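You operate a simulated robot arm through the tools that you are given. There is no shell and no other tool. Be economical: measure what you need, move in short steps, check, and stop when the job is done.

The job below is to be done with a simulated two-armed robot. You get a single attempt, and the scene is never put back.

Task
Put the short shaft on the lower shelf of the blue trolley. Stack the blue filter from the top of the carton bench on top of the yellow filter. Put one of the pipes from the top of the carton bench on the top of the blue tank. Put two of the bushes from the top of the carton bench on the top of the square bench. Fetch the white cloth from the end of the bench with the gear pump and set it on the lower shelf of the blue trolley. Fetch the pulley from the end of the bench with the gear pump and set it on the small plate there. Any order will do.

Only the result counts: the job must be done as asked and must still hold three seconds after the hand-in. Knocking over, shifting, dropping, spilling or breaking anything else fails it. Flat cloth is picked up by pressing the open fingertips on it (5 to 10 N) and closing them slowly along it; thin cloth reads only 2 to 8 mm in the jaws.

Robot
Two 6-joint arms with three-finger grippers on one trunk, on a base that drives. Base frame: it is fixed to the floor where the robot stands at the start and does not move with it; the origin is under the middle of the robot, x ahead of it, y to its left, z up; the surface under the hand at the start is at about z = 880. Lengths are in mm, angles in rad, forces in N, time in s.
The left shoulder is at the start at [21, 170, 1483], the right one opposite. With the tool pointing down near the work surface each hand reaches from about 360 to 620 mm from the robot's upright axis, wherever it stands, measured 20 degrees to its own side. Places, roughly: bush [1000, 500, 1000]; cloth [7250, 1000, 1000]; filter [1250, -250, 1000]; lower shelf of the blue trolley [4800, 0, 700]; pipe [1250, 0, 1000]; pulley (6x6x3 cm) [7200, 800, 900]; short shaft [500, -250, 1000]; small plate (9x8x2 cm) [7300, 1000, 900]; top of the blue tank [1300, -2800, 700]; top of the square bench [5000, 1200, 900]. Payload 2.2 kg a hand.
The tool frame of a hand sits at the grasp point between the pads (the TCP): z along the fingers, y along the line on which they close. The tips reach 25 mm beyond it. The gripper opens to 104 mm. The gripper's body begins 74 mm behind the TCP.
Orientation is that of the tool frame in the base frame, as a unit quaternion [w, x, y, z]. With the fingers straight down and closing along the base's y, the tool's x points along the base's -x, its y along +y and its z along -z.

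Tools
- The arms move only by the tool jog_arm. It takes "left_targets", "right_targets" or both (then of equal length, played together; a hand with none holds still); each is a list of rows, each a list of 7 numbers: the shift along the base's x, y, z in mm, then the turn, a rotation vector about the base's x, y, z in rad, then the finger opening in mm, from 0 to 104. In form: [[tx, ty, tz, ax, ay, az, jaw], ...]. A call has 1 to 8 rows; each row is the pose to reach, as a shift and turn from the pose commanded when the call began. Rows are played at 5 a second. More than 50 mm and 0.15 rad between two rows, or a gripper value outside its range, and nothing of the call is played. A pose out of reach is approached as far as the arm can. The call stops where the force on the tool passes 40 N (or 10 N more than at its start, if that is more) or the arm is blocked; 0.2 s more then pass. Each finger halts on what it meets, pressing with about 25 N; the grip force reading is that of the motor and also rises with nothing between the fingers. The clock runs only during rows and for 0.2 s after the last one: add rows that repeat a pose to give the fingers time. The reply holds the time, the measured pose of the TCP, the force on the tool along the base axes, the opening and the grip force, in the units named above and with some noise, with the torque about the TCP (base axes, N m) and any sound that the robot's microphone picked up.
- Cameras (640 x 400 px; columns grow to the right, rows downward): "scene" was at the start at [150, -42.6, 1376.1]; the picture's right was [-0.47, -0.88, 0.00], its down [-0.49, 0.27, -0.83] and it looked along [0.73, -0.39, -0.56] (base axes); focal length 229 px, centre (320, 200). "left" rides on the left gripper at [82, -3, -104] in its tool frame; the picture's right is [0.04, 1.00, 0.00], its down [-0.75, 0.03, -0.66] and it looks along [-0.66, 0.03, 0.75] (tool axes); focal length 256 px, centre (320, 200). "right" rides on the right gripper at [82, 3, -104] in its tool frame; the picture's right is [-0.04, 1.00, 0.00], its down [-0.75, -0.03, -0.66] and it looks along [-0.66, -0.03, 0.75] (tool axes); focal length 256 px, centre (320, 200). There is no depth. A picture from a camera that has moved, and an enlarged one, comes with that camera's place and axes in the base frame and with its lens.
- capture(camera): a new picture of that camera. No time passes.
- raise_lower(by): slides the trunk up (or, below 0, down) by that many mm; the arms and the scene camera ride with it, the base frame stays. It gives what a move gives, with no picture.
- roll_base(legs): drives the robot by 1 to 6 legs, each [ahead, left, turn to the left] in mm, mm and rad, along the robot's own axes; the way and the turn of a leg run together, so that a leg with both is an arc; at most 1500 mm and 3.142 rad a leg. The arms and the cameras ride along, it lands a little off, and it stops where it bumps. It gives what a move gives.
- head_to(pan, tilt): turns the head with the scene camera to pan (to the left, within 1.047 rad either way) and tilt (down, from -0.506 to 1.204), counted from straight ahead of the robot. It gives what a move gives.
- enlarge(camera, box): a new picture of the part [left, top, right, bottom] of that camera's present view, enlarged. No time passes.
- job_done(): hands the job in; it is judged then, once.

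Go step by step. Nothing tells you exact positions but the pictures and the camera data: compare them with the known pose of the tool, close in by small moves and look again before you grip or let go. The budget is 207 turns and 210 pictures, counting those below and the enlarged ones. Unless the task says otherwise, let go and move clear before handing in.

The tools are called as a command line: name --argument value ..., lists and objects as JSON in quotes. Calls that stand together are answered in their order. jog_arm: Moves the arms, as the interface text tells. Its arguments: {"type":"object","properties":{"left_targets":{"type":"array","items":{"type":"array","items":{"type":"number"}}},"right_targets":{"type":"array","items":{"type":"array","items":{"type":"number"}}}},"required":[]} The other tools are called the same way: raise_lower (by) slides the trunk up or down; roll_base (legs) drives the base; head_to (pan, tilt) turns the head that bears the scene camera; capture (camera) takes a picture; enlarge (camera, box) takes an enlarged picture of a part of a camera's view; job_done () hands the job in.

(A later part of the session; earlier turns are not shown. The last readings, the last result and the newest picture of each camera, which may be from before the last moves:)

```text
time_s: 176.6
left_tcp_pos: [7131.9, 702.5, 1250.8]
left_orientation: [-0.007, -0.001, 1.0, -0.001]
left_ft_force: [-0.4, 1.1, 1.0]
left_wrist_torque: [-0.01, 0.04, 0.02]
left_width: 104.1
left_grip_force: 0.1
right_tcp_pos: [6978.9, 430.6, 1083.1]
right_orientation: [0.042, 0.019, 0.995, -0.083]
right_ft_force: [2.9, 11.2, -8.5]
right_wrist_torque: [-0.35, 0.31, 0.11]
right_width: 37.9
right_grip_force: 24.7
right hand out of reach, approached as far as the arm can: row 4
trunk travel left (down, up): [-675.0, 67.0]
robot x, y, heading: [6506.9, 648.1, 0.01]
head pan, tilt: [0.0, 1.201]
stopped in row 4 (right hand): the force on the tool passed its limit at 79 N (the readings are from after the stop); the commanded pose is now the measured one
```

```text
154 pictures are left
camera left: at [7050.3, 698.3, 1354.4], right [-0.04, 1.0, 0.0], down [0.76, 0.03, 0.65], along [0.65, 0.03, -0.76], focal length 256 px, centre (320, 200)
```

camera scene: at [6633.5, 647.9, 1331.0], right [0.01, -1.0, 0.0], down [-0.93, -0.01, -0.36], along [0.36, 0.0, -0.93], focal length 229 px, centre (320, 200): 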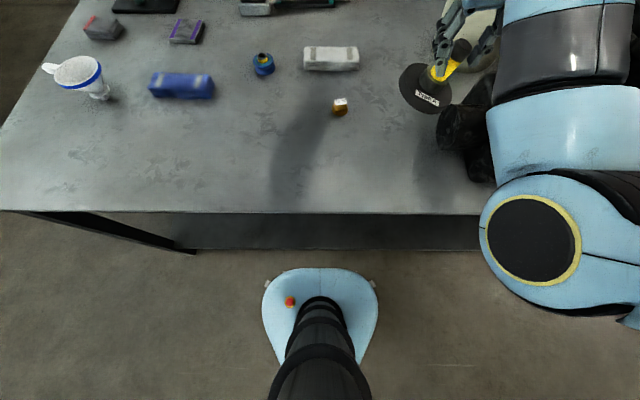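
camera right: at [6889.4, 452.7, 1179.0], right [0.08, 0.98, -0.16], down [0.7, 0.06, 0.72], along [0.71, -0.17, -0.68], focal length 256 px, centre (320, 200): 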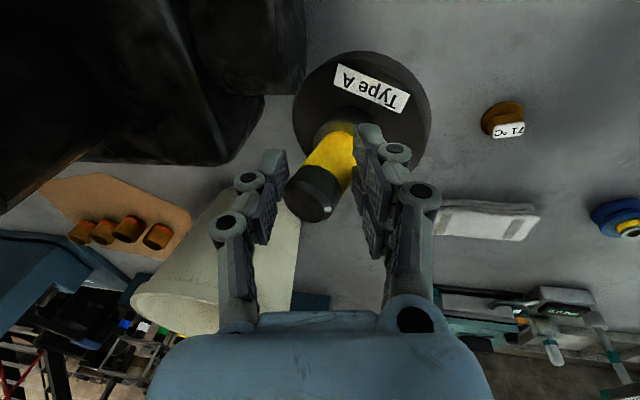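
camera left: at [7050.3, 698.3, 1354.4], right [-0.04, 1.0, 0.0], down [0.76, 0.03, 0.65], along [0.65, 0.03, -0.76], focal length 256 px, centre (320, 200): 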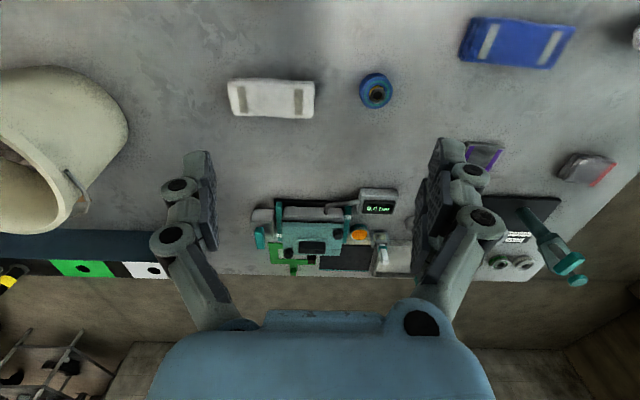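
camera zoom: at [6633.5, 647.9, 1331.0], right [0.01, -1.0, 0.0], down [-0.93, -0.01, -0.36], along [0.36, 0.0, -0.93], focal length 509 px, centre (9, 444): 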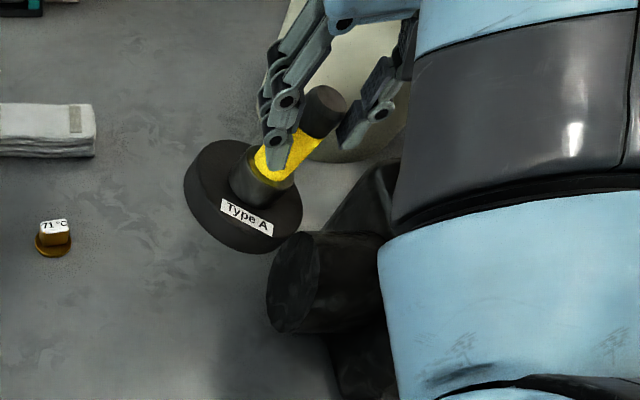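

There is a residual push toward +y. I'll raise the hand gently to free it.

jog_arm --right_targets '[[5, 10, 15, 0, 0, 0, 20], [10, 20, 30, 0, 0, 0, 20]]'

capture --camera "scene"

```text
time_s: 177.2
left_tcp_pos: [7131.3, 702.8, 1250.6]
left_orientation: [-0.006, -0.001, 1.0, -0.002]
left_ft_force: [0.1, 0.4, -0.2]
left_wrist_torque: [-0.02, 0.01, -0.05]
left_width: 103.8
left_grip_force: 0.0
right_tcp_pos: [6988.7, 430.1, 1110.8]
right_orientation: [0.04, 0.026, 0.994, -0.103]
right_ft_force: [-2.5, 9.6, -15.9]
right_wrist_torque: [0.02, 0.17, -0.09]
right_width: 38.0
right_grip_force: 24.7
trunk travel left (down, up): [-675.0, 67.0]
robot x, y, heading: [6506.0, 646.5, 0.003]
head pan, tilt: [0.0, 1.201]
```

```text
153 pictures are left
camera scene: at [6633.5, 648.5, 1331.0], right [0.0, -1.0, 0.0], down [-0.93, -0.01, -0.36], along [0.36, 0.0, -0.93], focal length 229 px, centre (320, 200)
```

scene: 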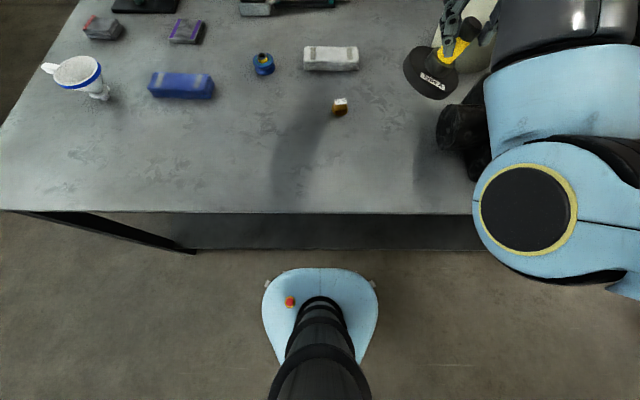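

jog_arm --right_targets '[[0, 0, 0, 0, 0, 0, 20], [0, 0, 0, 0, 0, 0, 20]]'

head_to --pan -0.75 --tilt 0.8

capture --camera "scene"

```text
time_s: 177.8
left_tcp_pos: [7131.9, 700.6, 1249.9]
left_orientation: [-0.007, 0.0, 1.0, -0.001]
left_ft_force: [0.0, -0.5, 0.1]
left_wrist_torque: [0.03, -0.01, 0.0]
left_width: 103.9
left_grip_force: 0.1
right_tcp_pos: [6989.4, 428.7, 1112.4]
right_orientation: [0.041, 0.026, 0.994, -0.1]
right_ft_force: [-2.8, 9.4, -16.1]
right_wrist_torque: [-0.09, 0.22, -0.13]
right_width: 37.8
right_grip_force: 25.3
trunk travel left (down, up): [-675.0, 67.0]
robot x, y, heading: [6503.4, 647.9, 0.003]
head pan, tilt: [0.0, 1.201]
```

```text
time_s: 178.9
left_tcp_pos: [7131.7, 700.3, 1250.2]
left_orientation: [-0.006, 0.0, 1.0, -0.001]
left_ft_force: [0.5, 0.4, -0.2]
left_wrist_torque: [-0.01, 0.03, 0.0]
left_width: 104.0
left_grip_force: 0.1
right_tcp_pos: [6991.2, 429.1, 1115.0]
right_orientation: [0.044, 0.027, 0.994, -0.1]
right_ft_force: [0.0, 1.1, -12.5]
right_wrist_torque: [-0.1, 0.27, 0.02]
right_width: 38.0
right_grip_force: 24.4
trunk travel left (down, up): [-675.0, 67.0]
robot x, y, heading: [6503.9, 644.2, 0.007]
head pan, tilt: [-0.75, 0.799]
```

```text
152 pictures are left
camera scene: at [6636.8, 591.5, 1358.7], right [-0.68, -0.74, 0.0], down [-0.53, 0.49, -0.7], along [0.51, -0.47, -0.72], focal length 229 px, centre (320, 200)
```

scene: 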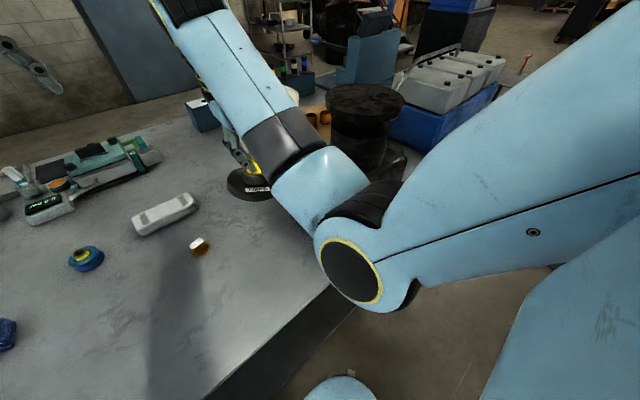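

Contact is gone; the elbow had come against the tall black drum. I'll back straight out and shift left to the clear front-left part of the bench.

roll_base --legs '[[-300, 0, 0]]'

roll_base --legs '[[0, 480, 0]]'

head_to --pan -0.4 --tilt 0.7

capture --camera "scene"

capture --camera "right"

```text
time_s: 180.9
left_tcp_pos: [6836.9, 699.7, 1249.9]
left_orientation: [-0.006, -0.001, 1.0, -0.001]
left_ft_force: [0.2, 0.4, 0.1]
left_wrist_torque: [-0.01, -0.01, -0.01]
left_width: 103.7
left_grip_force: 0.1
right_tcp_pos: [6699.2, 429.2, 1115.2]
right_orientation: [0.045, 0.026, 0.994, -0.1]
right_ft_force: [-0.4, -0.3, -12.1]
right_wrist_torque: [-0.11, 0.23, -0.02]
right_width: 38.0
right_grip_force: 24.8
trunk travel left (down, up): [-675.0, 67.0]
robot x, y, heading: [6209.6, 643.6, 0.005]
head pan, tilt: [-0.75, 0.799]
```

```text
time_s: 183.8
left_tcp_pos: [6838.7, 1169.7, 1249.4]
left_orientation: [-0.006, 0.004, 1.0, 0.0]
left_ft_force: [-0.4, 0.1, 0.4]
left_wrist_torque: [0.01, 0.02, -0.03]
left_width: 104.1
left_grip_force: 0.1
right_tcp_pos: [6696.3, 900.0, 1115.0]
right_orientation: [0.044, 0.031, 0.993, -0.101]
right_ft_force: [0.0, 0.0, -12.6]
right_wrist_torque: [-0.09, 0.26, -0.01]
right_width: 37.4
right_grip_force: 25.3
trunk travel left (down, up): [-675.0, 67.0]
robot x, y, heading: [6209.1, 1121.7, -0.002]
head pan, tilt: [-0.75, 0.799]
```

```text
time_s: 184.6
left_tcp_pos: [6837.4, 1170.3, 1249.0]
left_orientation: [-0.006, 0.004, 1.0, -0.001]
left_ft_force: [-0.1, 0.0, -0.1]
left_wrist_torque: [-0.02, 0.03, 0.0]
left_width: 104.2
left_grip_force: 0.0
right_tcp_pos: [6696.4, 898.9, 1112.6]
right_orientation: [0.044, 0.031, 0.993, -0.1]
right_ft_force: [0.0, -0.2, -12.1]
right_wrist_torque: [-0.13, 0.24, -0.01]
right_width: 37.3
right_grip_force: 25.3
trunk travel left (down, up): [-675.0, 67.0]
robot x, y, heading: [6210.7, 1120.9, -0.002]
head pan, tilt: [-0.4, 0.7]
```

```text
151 pictures are left
camera scene: at [6361.3, 1086.8, 1366.9], right [-0.39, -0.92, 0.0], down [-0.59, 0.25, -0.76], along [0.7, -0.3, -0.65], focal length 229 px, centre (320, 200)
```

scene: 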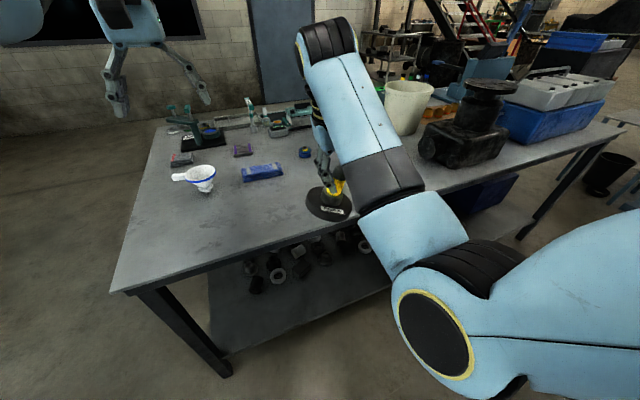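

```text
150 pictures are left
camera right: at [6606.3, 927.3, 1208.3], right [0.11, 0.97, -0.19], down [0.69, 0.06, 0.72], along [0.71, -0.21, -0.67], focal length 256 px, centre (320, 200)
```

right: 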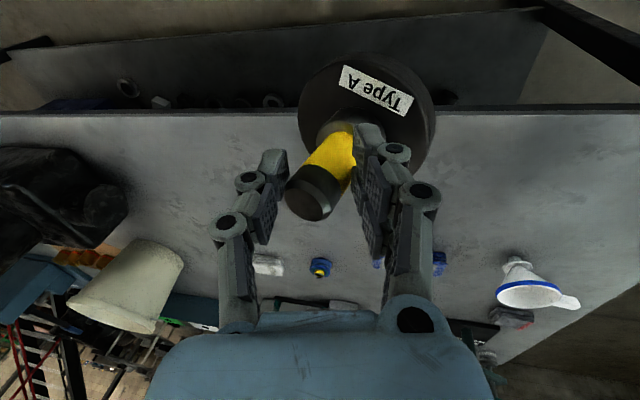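

The black pump and bucket stand as before. The shaft was gripped only on its collar edge and has pivoted about 27°. I'll drive in over the clear part of the bench to set it down and regrasp.

roll_base --legs '[[210, 0, 0]]'

jog_arm --right_targets '[[0, 0, 0, -0.1, -0.07, 0, 20], [0, 0, 0, -0.2, -0.13, 0, 20], [0, 0, 0, -0.3, -0.2, 0, 20], [0, 0, 0, -0.39, -0.26, 0, 20]]'

capture --camera "right"

capture --camera "scene"

```text
time_s: 186.2
left_tcp_pos: [7045.8, 1164.3, 1250.1]
left_orientation: [-0.007, 0.007, 1.0, -0.001]
left_ft_force: [-0.1, -1.0, 0.0]
left_wrist_torque: [0.0, 0.03, -0.04]
left_width: 103.9
left_grip_force: 0.1
right_tcp_pos: [6902.6, 893.5, 1114.2]
right_orientation: [0.044, 0.035, 0.993, -0.1]
right_ft_force: [-0.3, 0.1, -12.5]
right_wrist_torque: [-0.08, 0.25, -0.01]
right_width: 37.5
right_grip_force: 25.1
trunk travel left (down, up): [-675.0, 67.0]
robot x, y, heading: [6417.8, 1117.1, -0.009]
head pan, tilt: [-0.4, 0.7]
```

```text
time_s: 186.9
left_tcp_pos: [7045.4, 1161.5, 1250.5]
left_orientation: [-0.006, 0.008, 1.0, -0.001]
left_ft_force: [0.0, -1.0, 0.6]
left_wrist_torque: [0.0, -0.04, 0.01]
left_width: 104.2
left_grip_force: 0.0
right_tcp_pos: [6913.2, 802.2, 1136.2]
right_orientation: [0.137, 0.057, 0.943, -0.299]
right_ft_force: [1.5, 0.1, -11.7]
right_wrist_torque: [0.37, 0.4, -0.02]
right_width: 37.8
right_grip_force: 25.0
trunk travel left (down, up): [-675.0, 67.0]
robot x, y, heading: [6417.7, 1119.7, -0.012]
head pan, tilt: [-0.4, 0.7]
stopped in row 3 (right hand): the arm was blocked; the commanded pose is now the measured one
```

```text
149 pictures are left
camera right: at [6812.0, 867.2, 1192.1], right [0.23, 0.81, -0.54], down [0.57, 0.34, 0.75], along [0.79, -0.48, -0.39], focal length 256 px, centre (320, 200)
```

right: 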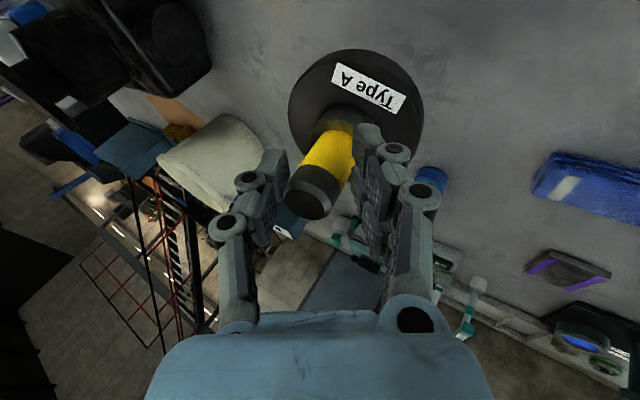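

```text
148 pictures are left
camera scene: at [6568.3, 1083.2, 1366.9], right [-0.4, -0.92, 0.0], down [-0.59, 0.26, -0.76], along [0.7, -0.3, -0.65], focal length 229 px, centre (320, 200)
```

scene: 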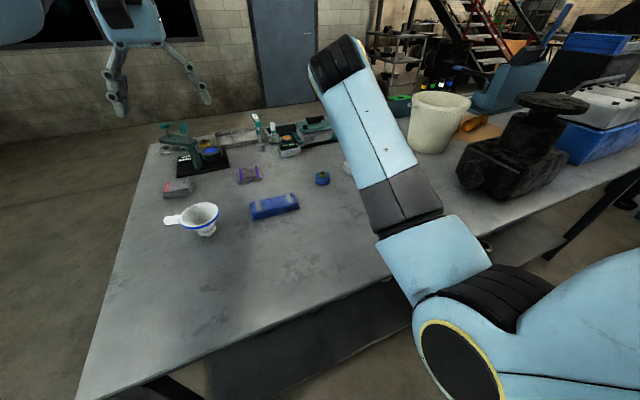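

The flange is now about level at [6934,785], bottom near z 1045, above clear table. Lowering straight down in small steps.

jog_arm --right_targets '[[0, 0, -30, 0, 0, 0, 20], [0, 0, -60, 0, 0, 0, 20], [0, 0, -90, 0, 0, 0, 20]]'

capture --camera "right"

```text
time_s: 187.7
left_tcp_pos: [7046.1, 1163.5, 1251.3]
left_orientation: [-0.006, 0.008, 1.0, -0.001]
left_ft_force: [-0.5, -0.5, -0.4]
left_wrist_torque: [-0.01, 0.0, -0.01]
left_width: 103.8
left_grip_force: 0.0
right_tcp_pos: [6915.0, 800.3, 1045.7]
right_orientation: [0.138, 0.057, 0.942, -0.3]
right_ft_force: [0.0, -1.0, -10.8]
right_wrist_torque: [0.37, 0.39, 0.02]
right_width: 36.7
right_grip_force: 25.6
trunk travel left (down, up): [-675.0, 67.0]
robot x, y, heading: [6417.3, 1117.5, -0.009]
head pan, tilt: [-0.4, 0.7]
```

```text
147 pictures are left
camera right: at [6814.9, 865.4, 1102.0], right [0.23, 0.81, -0.54], down [0.57, 0.34, 0.75], along [0.79, -0.48, -0.38], focal length 256 px, centre (320, 200)
```

right: 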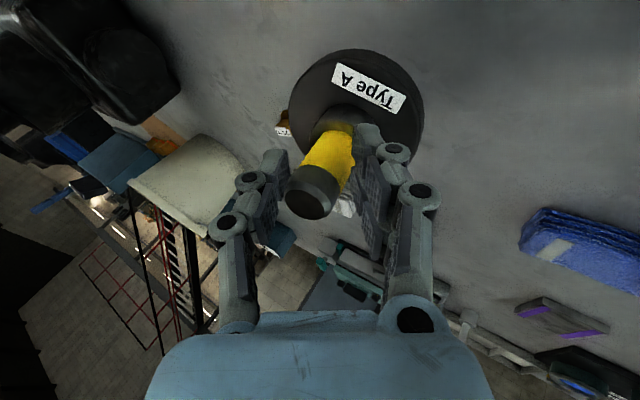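

jog_arm --right_targets '[[0, 0, -25, 0, 0, 0, 20], [0, 0, -45, 0, 0, 0, 20], [0, 0, -52, 0, 0, 0, 20]]'

capture --camera "right"

head_to --pan -0.1 --tilt 0.8

capture --camera "scene"

```text
time_s: 188.5
left_tcp_pos: [7045.5, 1163.1, 1250.1]
left_orientation: [-0.006, 0.008, 1.0, 0.0]
left_ft_force: [0.4, -0.6, -0.4]
left_wrist_torque: [-0.01, -0.02, -0.02]
left_width: 104.0
left_grip_force: 0.0
right_tcp_pos: [6915.2, 801.9, 994.8]
right_orientation: [0.138, 0.057, 0.942, -0.3]
right_ft_force: [0.6, 0.3, -11.7]
right_wrist_torque: [0.34, 0.43, 0.02]
right_width: 36.8
right_grip_force: 25.3
trunk travel left (down, up): [-675.0, 67.0]
robot x, y, heading: [6414.5, 1119.0, -0.013]
head pan, tilt: [-0.4, 0.7]
```

```text
146 pictures are left
camera right: at [6813.2, 867.6, 1051.6], right [0.23, 0.81, -0.54], down [0.57, 0.34, 0.75], along [0.79, -0.48, -0.38], focal length 256 px, centre (320, 200)
```

right: 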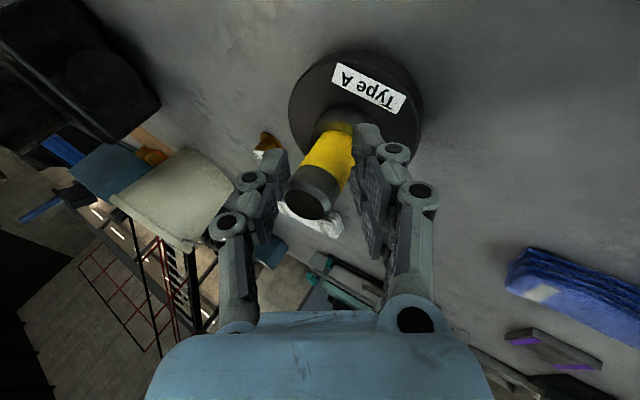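

```text
time_s: 189.3
left_tcp_pos: [7045.4, 1162.0, 1250.3]
left_orientation: [-0.006, 0.008, 1.0, -0.001]
left_ft_force: [-0.5, 0.1, -0.3]
left_wrist_torque: [-0.01, 0.0, -0.02]
left_width: 104.1
left_grip_force: 0.1
right_tcp_pos: [6913.2, 802.8, 995.7]
right_orientation: [0.137, 0.057, 0.942, -0.3]
right_ft_force: [0.8, 0.9, -12.1]
right_wrist_torque: [0.4, 0.39, -0.01]
right_width: 36.9
right_grip_force: 24.9
trunk travel left (down, up): [-675.0, 67.0]
robot x, y, heading: [6421.5, 1120.7, -0.012]
head pan, tilt: [-0.099, 0.799]
```

```text
145 pictures are left
camera scene: at [6570.8, 1109.1, 1358.7], right [-0.11, -0.99, 0.0], down [-0.71, 0.08, -0.7], along [0.69, -0.08, -0.72], focal length 229 px, centre (320, 200)
```

scene: 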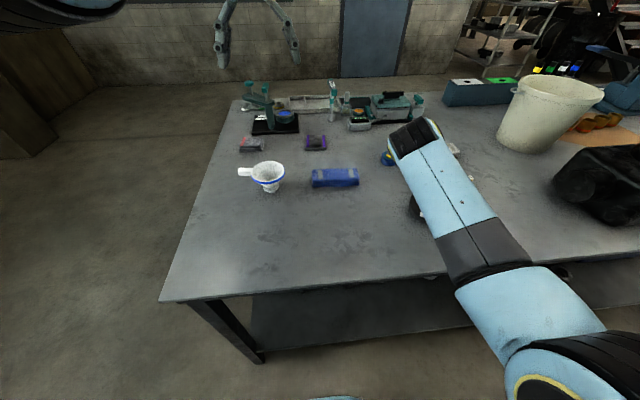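

jog_arm --right_targets '[[0, 0, -8, 0, 0, 0, 20], [0, 0, -14, 0, 0, 0, 20]]'

enlarge --camera "right" --box '[240, 20, 480, 240]'

```text
time_s: 189.9
left_tcp_pos: [7045.3, 1164.0, 1250.6]
left_orientation: [-0.006, 0.008, 1.0, -0.001]
left_ft_force: [0.1, 0.6, 0.4]
left_wrist_torque: [-0.02, 0.02, 0.01]
left_width: 104.2
left_grip_force: 0.0
right_tcp_pos: [6913.3, 804.6, 982.4]
right_orientation: [0.14, 0.057, 0.941, -0.302]
right_ft_force: [0.0, 0.2, 0.6]
right_wrist_torque: [-0.02, 0.01, 0.02]
right_width: 10.2
right_grip_force: 0.0
trunk travel left (down, up): [-675.0, 67.0]
robot x, y, heading: [6416.5, 1122.0, -0.013]
head pan, tilt: [-0.099, 0.799]
```

```text
1.82 times, centred on (360, 130) of right
camera zoom: at [6812.0, 869.3, 1038.4], right [0.23, 0.81, -0.54], down [0.56, 0.34, 0.75], along [0.79, -0.48, -0.38], focal length 465 px, centre (247, 327)
```

zoom: 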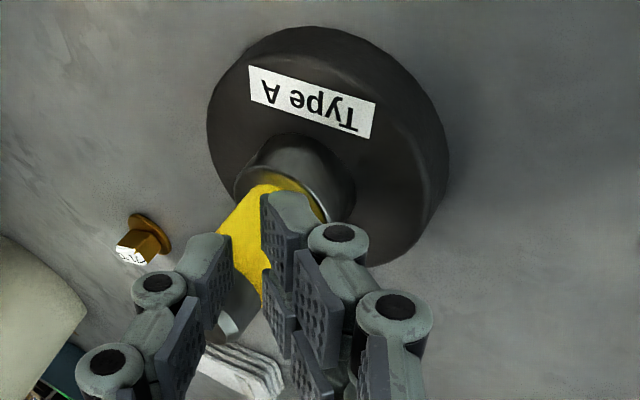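

The shaft slipped the last few mm and stands on its flange. I'll withdraw the hand along its own axis without opening.

jog_arm --right_targets '[[-8, 22, 30, 0, 0, 0, 10], [-16, 44, 62, 0, 0, 0, 10], [-26, 64, 90, 0, 0, 0, 10]]'

capture --camera "right"

```text
time_s: 190.8
left_tcp_pos: [7043.9, 1163.4, 1251.3]
left_orientation: [-0.005, 0.008, 1.0, -0.001]
left_ft_force: [-0.5, -0.3, 1.2]
left_wrist_torque: [0.01, -0.01, 0.01]
left_width: 104.1
left_grip_force: 0.1
right_tcp_pos: [6889.9, 778.4, 1088.4]
right_orientation: [0.145, 0.064, 0.91, -0.382]
right_ft_force: [0.0, 0.0, 0.3]
right_wrist_torque: [-0.04, 0.02, -0.02]
right_width: 10.1
right_grip_force: 0.0
trunk travel left (down, up): [-675.0, 67.0]
robot x, y, heading: [6420.2, 1119.8, -0.017]
head pan, tilt: [-0.099, 0.799]
stopped in row 3 (right hand): the arm was blocked; the commanded pose is now the measured one
```

```text
143 pictures are left
camera right: at [6790.6, 856.0, 1131.0], right [0.26, 0.7, -0.66], down [0.57, 0.44, 0.69], along [0.78, -0.56, -0.28], focal length 256 px, centre (320, 200)
```

right: 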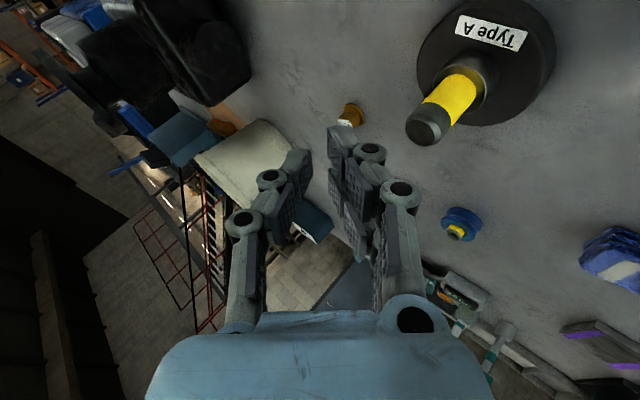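

The shaft stands upright and safe. I'll back off and restore the right arm's normal posture.

roll_base --legs '[[-350, 0, 0]]'

jog_arm --right_targets '[[0, -30, 20, 0.132, 0.05, 0.022, 40], [0, -60, 40, 0.265, 0.1, 0.044, 60], [0, -90, 60, 0.397, 0.15, 0.066, 60], [0, -120, 80, 0.53, 0.2, 0.089, 60], [0, -150, 100, 0.66, 0.25, 0.11, 60], [0, -180, 120, 0.794, 0.301, 0.133, 60], [0, -220, 130, 0.794, 0.301, 0.133, 60], [0, -260, 130, 0.794, 0.301, 0.133, 60]]'

```text
time_s: 193.1
left_tcp_pos: [6700.1, 1169.5, 1250.1]
left_orientation: [-0.006, 0.007, 1.0, -0.001]
left_ft_force: [-0.4, -0.2, 0.0]
left_wrist_torque: [0.02, -0.07, 0.01]
left_width: 103.9
left_grip_force: 0.0
right_tcp_pos: [6548.2, 782.3, 1088.1]
right_orientation: [0.145, 0.063, 0.911, -0.382]
right_ft_force: [0.3, 0.6, 0.0]
right_wrist_torque: [0.02, -0.03, -0.02]
right_width: 9.9
right_grip_force: 0.1
trunk travel left (down, up): [-675.0, 67.0]
robot x, y, heading: [6071.6, 1122.4, -0.01]
head pan, tilt: [-0.099, 0.799]
```

```text
time_s: 194.8
left_tcp_pos: [6701.2, 1167.7, 1251.2]
left_orientation: [-0.006, 0.007, 1.0, 0.0]
left_ft_force: [-0.4, -0.9, 0.0]
left_wrist_torque: [0.02, -0.03, -0.03]
left_width: 103.9
left_grip_force: 0.2
right_tcp_pos: [6545.1, 523.8, 1217.7]
right_orientation: [-0.001, -0.001, 1.0, 0.003]
right_ft_force: [0.7, 0.5, -0.2]
right_wrist_torque: [0.0, -0.03, -0.03]
right_width: 60.3
right_grip_force: 0.1
right hand out of reach, approached as far as the arm can: row 4, 5, 6, 7
trunk travel left (down, up): [-675.0, 67.0]
robot x, y, heading: [6073.8, 1126.9, -0.01]
head pan, tilt: [-0.099, 0.799]
```

I'll bring the right hand to its normal working pose in free air and test tilting the fingers forward.

jog_arm --right_targets '[[10, 0, -40, 0, 0, 0, 60], [20, 0, -85, 0, 0, 0, 60], [30, 0, -130, 0, 0, 0, 60], [40, 0, -175, 0, 0, 0, 60], [40, 40, -215, 0, 0, 0, 60], [40, 80, -215, 0, 0, 0, 60], [45, 120, -215, 0, 0, 0, 60], [50, 160, -215, 0, 0, 0, 60]]'

jog_arm --right_targets '[[5, 40, 0, 0, 0, 0, 60], [10, 80, 0, 0, 0, 0, 60], [10, 120, 0, 0, 0, 0, 60], [10, 160, 0, 0, 0, 0, 60], [10, 200, 0, 0, 0, 0, 60], [10, 235, 0, 0, 0, 0, 60]]'

jog_arm --right_targets '[[0, 0, 0, 0, -0.14, 0, 60], [0, 0, 0, 0, -0.28, 0, 60], [0, 0, 0, 0, -0.42, 0, 60], [0, 0, 0, 0, -0.56, 0, 60], [0, 0, 0, 0, -0.7, 0, 60], [0, 0, 0, 0, -0.84, 0, 60]]'

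```text
refused: row 5 steps farther than a row can; nothing moved
```

```text
time_s: 196.2
left_tcp_pos: [6701.2, 1170.3, 1250.3]
left_orientation: [-0.006, 0.007, 1.0, -0.002]
left_ft_force: [1.5, -0.1, 1.0]
left_wrist_torque: [-0.03, -0.03, -0.02]
left_width: 103.7
left_grip_force: 0.0
right_tcp_pos: [6574.7, 712.3, 1130.5]
right_orientation: [0.005, -0.001, 1.0, 0.004]
right_ft_force: [-0.1, -0.4, -0.9]
right_wrist_torque: [-0.02, 0.04, 0.0]
right_width: 59.9
right_grip_force: 0.0
right hand out of reach, approached as far as the arm can: row 1, 2, 3, 4, 5, 6
trunk travel left (down, up): [-675.0, 67.0]
robot x, y, heading: [6074.3, 1128.0, -0.012]
head pan, tilt: [-0.099, 0.799]
```

```text
time_s: 197.7
left_tcp_pos: [6700.3, 1168.8, 1250.1]
left_orientation: [-0.005, 0.007, 1.0, -0.001]
left_ft_force: [-0.2, 0.5, -0.1]
left_wrist_torque: [-0.02, 0.01, 0.02]
left_width: 104.0
left_grip_force: 0.0
right_tcp_pos: [6572.4, 705.8, 1137.6]
right_orientation: [0.408, -0.003, 0.913, 0.004]
right_ft_force: [0.3, 0.5, 0.6]
right_wrist_torque: [-0.03, -0.04, 0.0]
right_width: 60.1
right_grip_force: 0.0
trunk travel left (down, up): [-675.0, 67.0]
robot x, y, heading: [6074.4, 1124.7, -0.01]
head pan, tilt: [-0.099, 0.799]
```

Tilting works well (48° forward). Now I'll move the tilted hand toward a working position.

jog_arm --right_targets '[[10, 20, -40, 0, 0, 0, 60], [20, 40, -80, 0, 0, 0, 60], [30, 75, -110, 0, 0, 0, 60], [40, 115, -130, 0, 0, 0, 60], [50, 155, -135, 0, 0, 0, 60], [55, 190, -135, 0, 0, 0, 60], [60, 220, -135, 0, 0, 0, 60]]'

capture --camera "scene"

```text
time_s: 199.2
left_tcp_pos: [6701.4, 1168.5, 1248.9]
left_orientation: [-0.006, 0.007, 1.0, -0.002]
left_ft_force: [0.0, 0.4, -0.3]
left_wrist_torque: [0.02, 0.06, 0.0]
left_width: 104.0
left_grip_force: 0.0
right_tcp_pos: [6634.8, 927.3, 1000.7]
right_orientation: [0.407, -0.003, 0.914, 0.002]
right_ft_force: [0.1, -0.5, 0.3]
right_wrist_torque: [0.01, 0.03, -0.01]
right_width: 60.0
right_grip_force: 0.0
trunk travel left (down, up): [-675.0, 67.0]
robot x, y, heading: [6074.3, 1123.7, -0.017]
head pan, tilt: [-0.099, 0.799]
```

```text
142 pictures are left
camera scene: at [6226.0, 1114.4, 1358.8], right [-0.11, -0.99, 0.0], down [-0.71, 0.08, -0.7], along [0.69, -0.08, -0.72], focal length 229 px, centre (320, 200)
```

scene: 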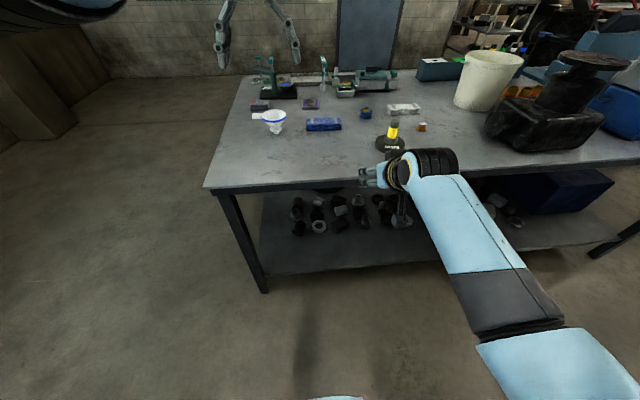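

Everything is in place. I'll drive so that the tilted right hand is ~100 mm in front of the shaft.

roll_base --legs '[[190, -142, 0.012]]'

capture --camera "right"

capture --camera "scene"

```text
time_s: 201.0
left_tcp_pos: [6884.6, 1037.9, 1250.9]
left_orientation: [-0.006, 0.0, 1.0, -0.001]
left_ft_force: [0.8, -0.2, 0.8]
left_wrist_torque: [-0.01, 0.02, 0.04]
left_width: 104.1
left_grip_force: 0.1
right_tcp_pos: [6821.5, 792.8, 1000.7]
right_orientation: [0.407, -0.009, 0.913, 0.005]
right_ft_force: [0.2, 0.0, -0.1]
right_wrist_torque: [0.0, -0.01, 0.01]
right_width: 60.2
right_grip_force: 0.1
trunk travel left (down, up): [-675.0, 67.0]
robot x, y, heading: [6261.0, 987.4, 0.001]
head pan, tilt: [-0.099, 0.799]
```

```text
141 pictures are left
camera right: at [6689.7, 794.5, 1011.3], right [0.01, 1.0, 0.03], down [0.02, -0.03, 1.0], along [1.0, -0.01, -0.02], focal length 256 px, centre (320, 200)
```

right: 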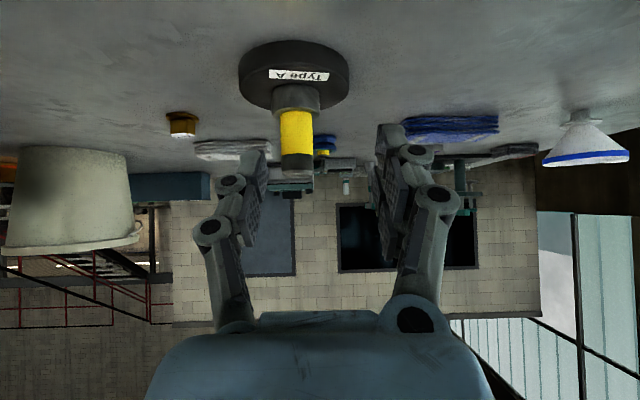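

```text
140 pictures are left
camera scene: at [6410.4, 976.4, 1358.8], right [-0.1, -1.0, 0.0], down [-0.71, 0.07, -0.7], along [0.69, -0.07, -0.72], focal length 229 px, centre (320, 200)
```

scene: 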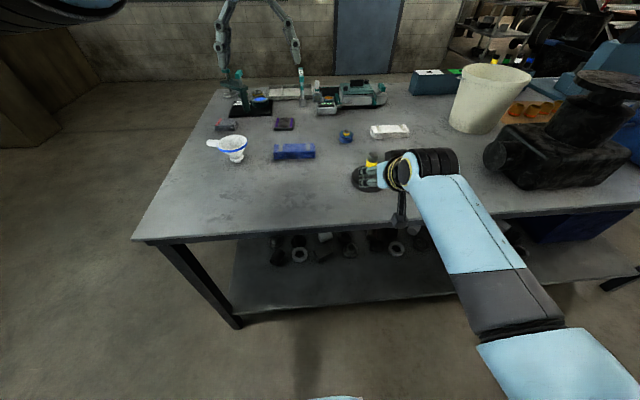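

The shaft axis is at [6923,773]; collar top ≈931, shaft top ≈995. Align sideways and down, then drive 80 mm ahead.

jog_arm --right_targets '[[0, -19, -18, 0, 0, 0, 70], [0, -19, -34, 0, 0, 0, 70]]'

roll_base --legs '[[75, 0, 0]]'

capture --camera "right"

```text
time_s: 201.6
left_tcp_pos: [6885.2, 1038.1, 1250.5]
left_orientation: [-0.006, 0.0, 1.0, -0.001]
left_ft_force: [0.4, -0.5, -0.4]
left_wrist_torque: [0.0, 0.03, 0.0]
left_width: 104.0
left_grip_force: 0.0
right_tcp_pos: [6823.5, 775.4, 966.3]
right_orientation: [0.406, -0.009, 0.914, 0.005]
right_ft_force: [0.4, -0.5, 0.2]
right_wrist_torque: [0.03, -0.04, 0.02]
right_width: 70.0
right_grip_force: 0.0
trunk travel left (down, up): [-675.0, 67.0]
robot x, y, heading: [6257.1, 986.4, 0.004]
head pan, tilt: [-0.099, 0.799]
```

```text
time_s: 202.6
left_tcp_pos: [6961.0, 1038.6, 1249.0]
left_orientation: [-0.007, 0.001, 1.0, -0.001]
left_ft_force: [0.9, 0.1, 0.1]
left_wrist_torque: [0.03, 0.05, -0.02]
left_width: 103.9
left_grip_force: 0.2
right_tcp_pos: [6898.7, 776.0, 964.5]
right_orientation: [0.407, -0.009, 0.914, 0.005]
right_ft_force: [0.3, 0.3, -0.5]
right_wrist_torque: [-0.05, 0.01, 0.0]
right_width: 70.0
right_grip_force: 0.1
trunk travel left (down, up): [-675.0, 67.0]
robot x, y, heading: [6331.9, 988.7, 0.006]
head pan, tilt: [-0.099, 0.799]
```

```text
139 pictures are left
camera right: at [6766.3, 776.2, 975.1], right [0.01, 1.0, 0.03], down [0.02, -0.03, 1.0], along [1.0, -0.01, -0.02], focal length 256 px, centre (320, 200)
```

right: 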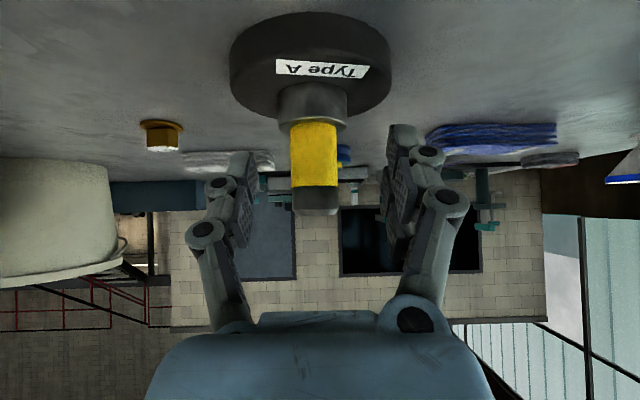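

jog_arm --right_targets '[[14, -2, 0, 0, 0, 0, 70], [28, -2, 0, 0, 0, 0, 70], [28, -2, 0, 0, 0, 0, 50], [28, -2, 0, 0, 0, 0, 35], [28, -2, 0, 0, 0, 0, 20], [28, -2, 0, 0, 0, 0, 15], [28, -2, 0, 0, 0, 0, 15]]'

capture --camera "right"

```text
time_s: 204.2
left_tcp_pos: [6958.3, 1038.0, 1249.8]
left_orientation: [-0.006, -0.001, 1.0, -0.001]
left_ft_force: [0.3, -1.1, 0.3]
left_wrist_torque: [0.03, -0.01, 0.0]
left_width: 104.1
left_grip_force: 0.0
right_tcp_pos: [6924.2, 771.8, 964.1]
right_orientation: [0.406, -0.008, 0.914, 0.005]
right_ft_force: [-1.8, -2.3, 0.1]
right_wrist_torque: [-0.06, 0.08, 0.06]
right_width: 43.4
right_grip_force: 25.1
trunk travel left (down, up): [-675.0, 67.0]
robot x, y, heading: [6334.1, 984.3, 0.007]
head pan, tilt: [-0.099, 0.799]
```

```text
138 pictures are left
camera right: at [6791.8, 773.4, 974.9], right [0.01, 1.0, 0.03], down [0.02, -0.03, 1.0], along [1.0, -0.01, -0.02], focal length 256 px, centre (320, 200)
```

right: 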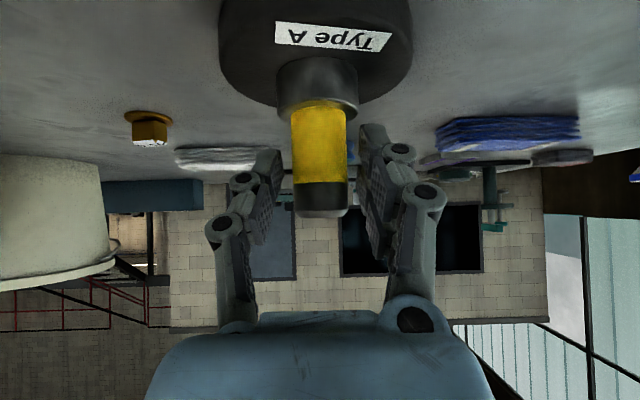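

The grip closed at 43 mm as before with the pads centred this time. Lift gently and check.

jog_arm --right_targets '[[0, 0, 8, 0, 0, 0, 15], [0, 0, 20, 0, 0, 0, 15], [0, 0, 40, 0, 0, 0, 15], [0, 0, 40, 0, 0, 0, 15]]'

capture --camera "right"

```text
time_s: 205.2
left_tcp_pos: [6960.2, 1037.6, 1249.8]
left_orientation: [-0.007, -0.001, 1.0, -0.001]
left_ft_force: [-0.3, 0.5, -0.4]
left_wrist_torque: [0.0, -0.01, 0.02]
left_width: 104.2
left_grip_force: 0.0
right_tcp_pos: [6925.5, 773.9, 1004.9]
right_orientation: [0.406, -0.008, 0.914, 0.005]
right_ft_force: [-0.4, -0.8, -12.1]
right_wrist_torque: [0.0, 0.23, 0.01]
right_width: 43.4
right_grip_force: 24.8
trunk travel left (down, up): [-675.0, 67.0]
robot x, y, heading: [6333.6, 984.7, 0.007]
head pan, tilt: [-0.099, 0.799]
```

```text
137 pictures are left
camera right: at [6793.6, 774.2, 1014.2], right [0.01, 1.0, 0.03], down [0.02, -0.03, 1.0], along [1.0, -0.01, -0.02], focal length 256 px, centre (320, 200)
```

right: 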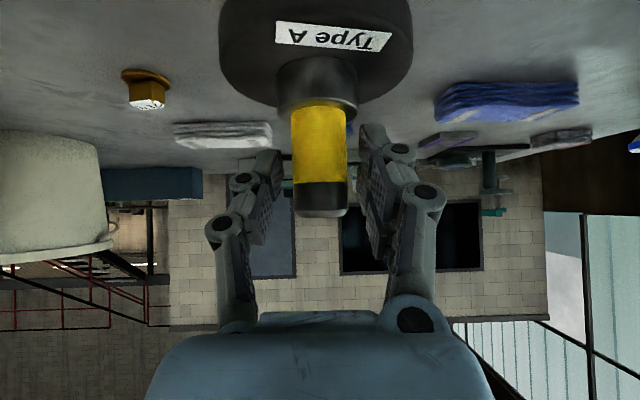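

Held upright at 12 N. I'll take it to the trolley now: back off, shift, turn to face -x and park the left hand to the side.

roll_base --legs '[[-400, 0, 0], [0, -985, 0], [0, 0, 3.13]]'

jog_arm --left_targets '[[10, -45, 0, 0, 0, 0, 104], [15, -90, 0, 0, 0, 0, 104], [20, -135, 0, 0, 0, 0, 104], [22, -180, 0, 0, 0, 0, 104], [25, -225, 0, 0, 0, 0, 104], [40, -262, -10, 0, 0, 0, 104], [55, -300, -25, 0, 0, 0, 104], [75, -340, -40, 0, 0, 0, 104]]'

jog_arm --left_targets '[[20, -35, -15, 0, 0, 0, 104], [40, -70, -30, 0, 0, 0, 104], [70, -90, -55, 0, 0, 0, 104], [100, -110, -80, 0, 0, 0, 104], [125, -125, -110, 0, 0, 0, 104]]'

head_to --pan 0.0 --tilt 0.5

capture --camera "scene"

```text
time_s: 219.8
left_tcp_pos: [5296.8, -62.0, 1249.0]
left_orientation: [-0.002, 1.0, 0.023, 0.006]
left_ft_force: [-0.7, 1.1, 0.3]
left_wrist_torque: [-0.03, -0.02, 0.01]
left_width: 104.0
left_grip_force: 0.1
right_tcp_pos: [5318.0, 202.3, 1004.8]
right_orientation: [0.014, 0.913, 0.029, -0.406]
right_ft_force: [0.2, -0.8, -11.7]
right_wrist_torque: [0.03, -0.24, -0.01]
right_width: 43.2
right_grip_force: 24.8
trunk travel left (down, up): [-675.0, 67.0]
robot x, y, heading: [5919.6, 17.3, -3.088]
head pan, tilt: [-0.099, 0.799]
```

```text
time_s: 221.6
left_tcp_pos: [5355.4, -414.1, 1192.9]
left_orientation: [-0.002, 1.0, 0.022, 0.005]
left_ft_force: [0.5, -1.0, -0.5]
left_wrist_torque: [0.03, 0.04, -0.03]
left_width: 104.0
left_grip_force: 0.0
left hand out of reach, approached as far as the arm can: row 2, 3, 4, 5, 6, 7, 8
right_tcp_pos: [5320.6, 200.9, 1005.5]
right_orientation: [0.014, 0.913, 0.03, -0.406]
right_ft_force: [0.1, 0.5, -11.3]
right_wrist_torque: [0.04, -0.23, -0.02]
right_width: 43.6
right_grip_force: 24.8
trunk travel left (down, up): [-675.0, 67.0]
robot x, y, heading: [5918.9, 18.7, -3.091]
head pan, tilt: [-0.099, 0.799]
```

```text
time_s: 222.8
left_tcp_pos: [5474.8, -537.5, 1083.6]
left_orientation: [0.0, 1.0, 0.022, 0.006]
left_ft_force: [0.1, -0.4, 0.0]
left_wrist_torque: [0.04, 0.02, 0.02]
left_width: 103.9
left_grip_force: 0.1
right_tcp_pos: [5319.4, 203.5, 1003.9]
right_orientation: [0.014, 0.913, 0.03, -0.406]
right_ft_force: [0.7, 0.2, -11.8]
right_wrist_torque: [0.02, -0.2, -0.01]
right_width: 43.5
right_grip_force: 24.8
trunk travel left (down, up): [-675.0, 67.0]
robot x, y, heading: [5919.3, 19.0, -3.09]
head pan, tilt: [-0.099, 0.799]
```

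```text
time_s: 223.6
left_tcp_pos: [5474.5, -536.3, 1082.9]
left_orientation: [-0.002, 1.0, 0.023, 0.006]
left_ft_force: [0.4, 0.1, -0.3]
left_wrist_torque: [-0.01, 0.04, 0.0]
left_width: 103.8
left_grip_force: 0.1
right_tcp_pos: [5318.3, 202.4, 1003.8]
right_orientation: [0.015, 0.913, 0.029, -0.406]
right_ft_force: [0.4, -0.2, -12.1]
right_wrist_torque: [0.04, -0.26, 0.01]
right_width: 43.4
right_grip_force: 25.1
trunk travel left (down, up): [-675.0, 67.0]
robot x, y, heading: [5923.4, 18.7, -3.093]
head pan, tilt: [0.0, 0.499]
```

```text
136 pictures are left
camera scene: at [5760.0, 10.2, 1384.6], right [-0.05, 1.0, 0.0], down [0.48, 0.02, -0.88], along [-0.88, -0.04, -0.48], focal length 229 px, centre (320, 200)
```

scene: 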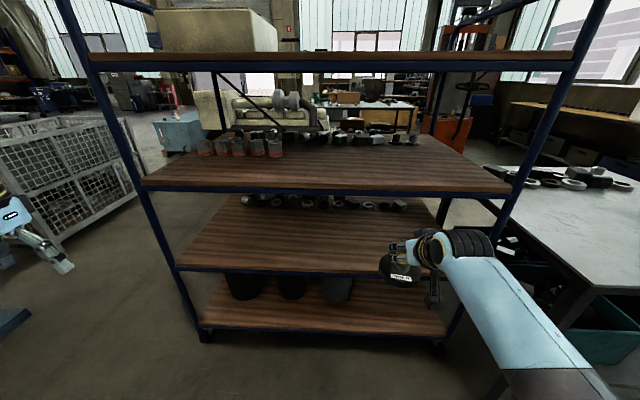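

The trolley has shelves at about z 1410, 1040, 660 and 250; the third fits the stated 700, with its front half free. I'll lower the trunk and line up with the middle of it.

roll_base --legs '[[0, 180, -0.05]]'

raise_lower --by -190

capture --camera "right"

capture --camera "scene"

```text
time_s: 225.2
left_tcp_pos: [5451.7, -695.8, 1081.7]
left_orientation: [-0.002, 1.0, -0.003, 0.006]
left_ft_force: [0.0, -0.2, -0.7]
left_wrist_torque: [0.0, -0.03, 0.04]
left_width: 104.1
left_grip_force: 0.0
right_tcp_pos: [5334.2, 51.1, 1003.5]
right_orientation: [0.002, 0.914, 0.005, -0.406]
right_ft_force: [0.8, -1.3, -12.2]
right_wrist_torque: [0.03, -0.25, 0.01]
right_width: 43.5
right_grip_force: 24.9
trunk travel left (down, up): [-675.0, 67.0]
robot x, y, heading: [5924.7, -162.3, 3.141]
head pan, tilt: [0.0, 0.499]
```

```text
time_s: 227.2
left_tcp_pos: [5451.0, -694.9, 892.8]
left_orientation: [-0.001, 1.0, -0.005, 0.006]
left_ft_force: [-0.5, -0.2, -0.2]
left_wrist_torque: [0.01, -0.02, 0.01]
left_width: 104.0
left_grip_force: 0.1
right_tcp_pos: [5334.1, 51.6, 814.2]
right_orientation: [0.004, 0.914, 0.006, -0.405]
right_ft_force: [0.3, 0.2, -11.7]
right_wrist_torque: [-0.02, -0.25, 0.02]
right_width: 43.3
right_grip_force: 24.7
trunk travel left (down, up): [-485.0, 257.0]
robot x, y, heading: [5928.3, -161.9, 3.136]
head pan, tilt: [0.0, 0.499]
```

```text
135 pictures are left
camera right: at [5465.4, 50.2, 824.4], right [-0.01, -1.0, 0.03], down [-0.02, 0.03, 1.0], along [-1.0, 0.01, -0.02], focal length 256 px, centre (320, 200)
```

right: 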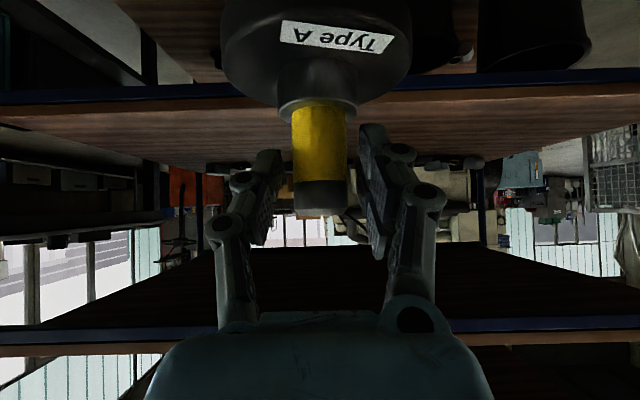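

```text
134 pictures are left
camera scene: at [5762.4, -163.4, 1193.3], right [0.0, 1.0, 0.0], down [0.48, 0.0, -0.88], along [-0.88, 0.0, -0.48], focal length 229 px, centre (320, 200)
```

scene: 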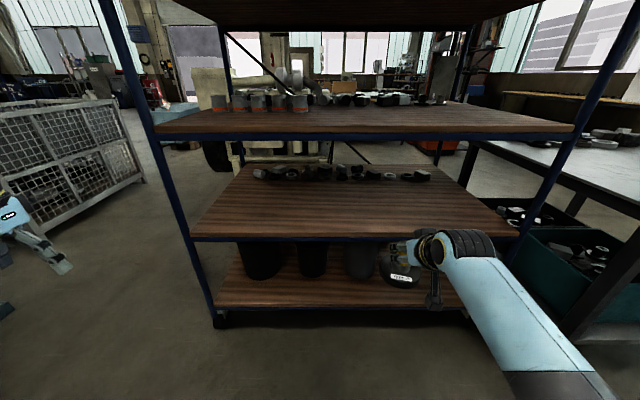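

I need a better fix on the shelf edge. I'll advance 130 mm (still outside) and compare the pictures.

enlarge --camera "scene" --box '[200, 200, 360, 300]'

roll_base --legs '[[130, 0, 0]]'

enlarge --camera "scene" --box '[200, 200, 360, 300]'

capture --camera "right"

```text
4.00 times, centred on (280, 250) of scene
camera zoom: at [5762.4, -163.4, 1193.3], right [0.0, 1.0, 0.0], down [0.48, 0.0, -0.88], along [-0.88, 0.0, -0.48], focal length 916 px, centre (480, 0)
```

zoom: 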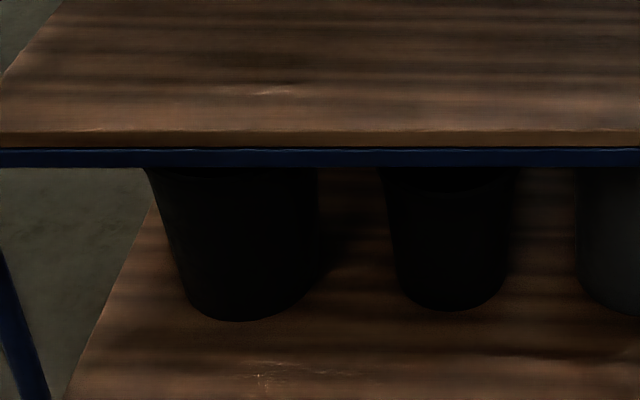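

```text
time_s: 228.5
left_tcp_pos: [5318.7, -693.6, 891.6]
left_orientation: [-0.001, 1.0, -0.004, 0.008]
left_ft_force: [-0.4, -1.0, -0.2]
left_wrist_torque: [-0.05, -0.04, 0.02]
left_width: 103.9
left_grip_force: 0.1
right_tcp_pos: [5202.7, 53.9, 812.0]
right_orientation: [0.004, 0.914, 0.005, -0.405]
right_ft_force: [-1.2, -0.4, -13.6]
right_wrist_torque: [-0.02, -0.25, 0.03]
right_width: 43.4
right_grip_force: 24.8
trunk travel left (down, up): [-485.0, 257.0]
robot x, y, heading: [5798.5, -165.6, 3.136]
head pan, tilt: [0.0, 0.499]
```

```text
4.00 times, centred on (280, 250) of scene
camera zoom: at [5630.7, -163.0, 1192.9], right [0.0, 1.0, 0.0], down [0.48, 0.0, -0.88], along [-0.88, 0.0, -0.48], focal length 916 px, centre (480, 0)
```

zoom: 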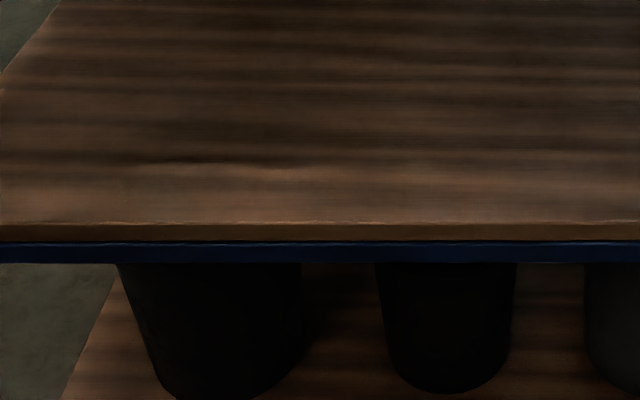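

```text
131 pictures are left
camera right: at [5334.6, 50.8, 823.2], right [-0.01, -1.0, 0.03], down [-0.02, 0.03, 1.0], along [-1.0, 0.01, -0.02], focal length 256 px, centre (320, 200)
```

right: 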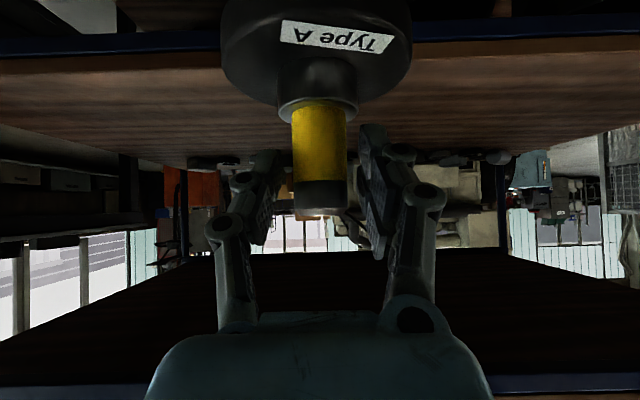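

Shelf front edge: x≈5022, top z≈640. I'll drive in 255 mm with the flange about 85 mm above the shelf, then check.

roll_base --legs '[[150, 0, 0]]'

capture --camera "scene"

capture --camera "right"

```text
time_s: 229.9
left_tcp_pos: [5166.8, -692.8, 890.9]
left_orientation: [-0.001, 1.0, -0.006, 0.007]
left_ft_force: [-0.9, 0.2, 0.5]
left_wrist_torque: [-0.03, -0.06, 0.01]
left_width: 104.0
left_grip_force: 0.0
right_tcp_pos: [5051.9, 55.4, 812.6]
right_orientation: [0.003, 0.915, 0.005, -0.404]
right_ft_force: [-1.0, -0.3, -13.0]
right_wrist_torque: [-0.03, -0.24, -0.02]
right_width: 43.7
right_grip_force: 25.1
trunk travel left (down, up): [-485.0, 257.0]
robot x, y, heading: [5642.6, -163.4, 3.134]
head pan, tilt: [0.0, 0.499]
```

```text
130 pictures are left
camera scene: at [5478.9, -161.9, 1192.9], right [0.01, 1.0, 0.0], down [0.48, 0.0, -0.88], along [-0.88, 0.01, -0.48], focal length 229 px, centre (320, 200)
```

scene: 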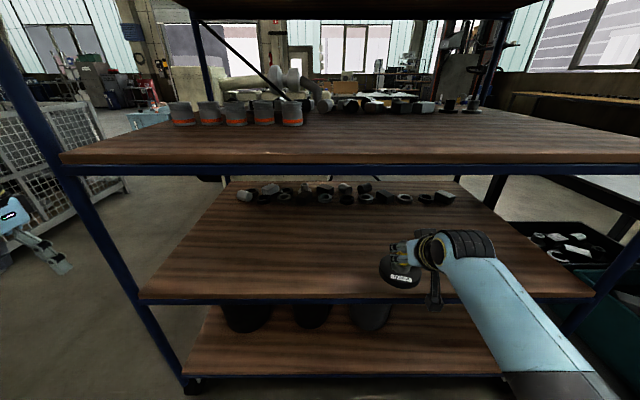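

```text
129 pictures are left
camera right: at [5183.3, 52.4, 823.1], right [-0.02, -1.0, 0.03], down [-0.02, 0.03, 1.0], along [-1.0, 0.02, -0.02], focal length 256 px, centre (320, 200)
```

right: 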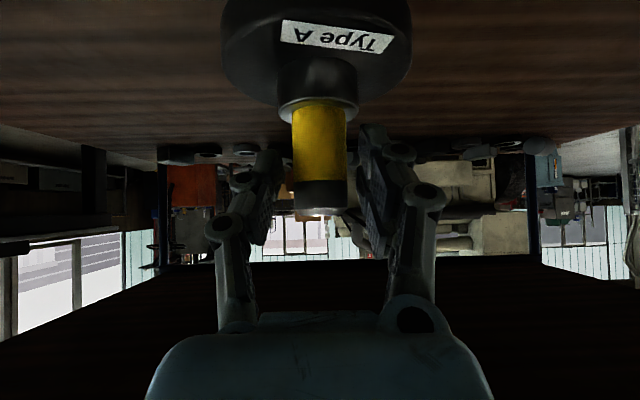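

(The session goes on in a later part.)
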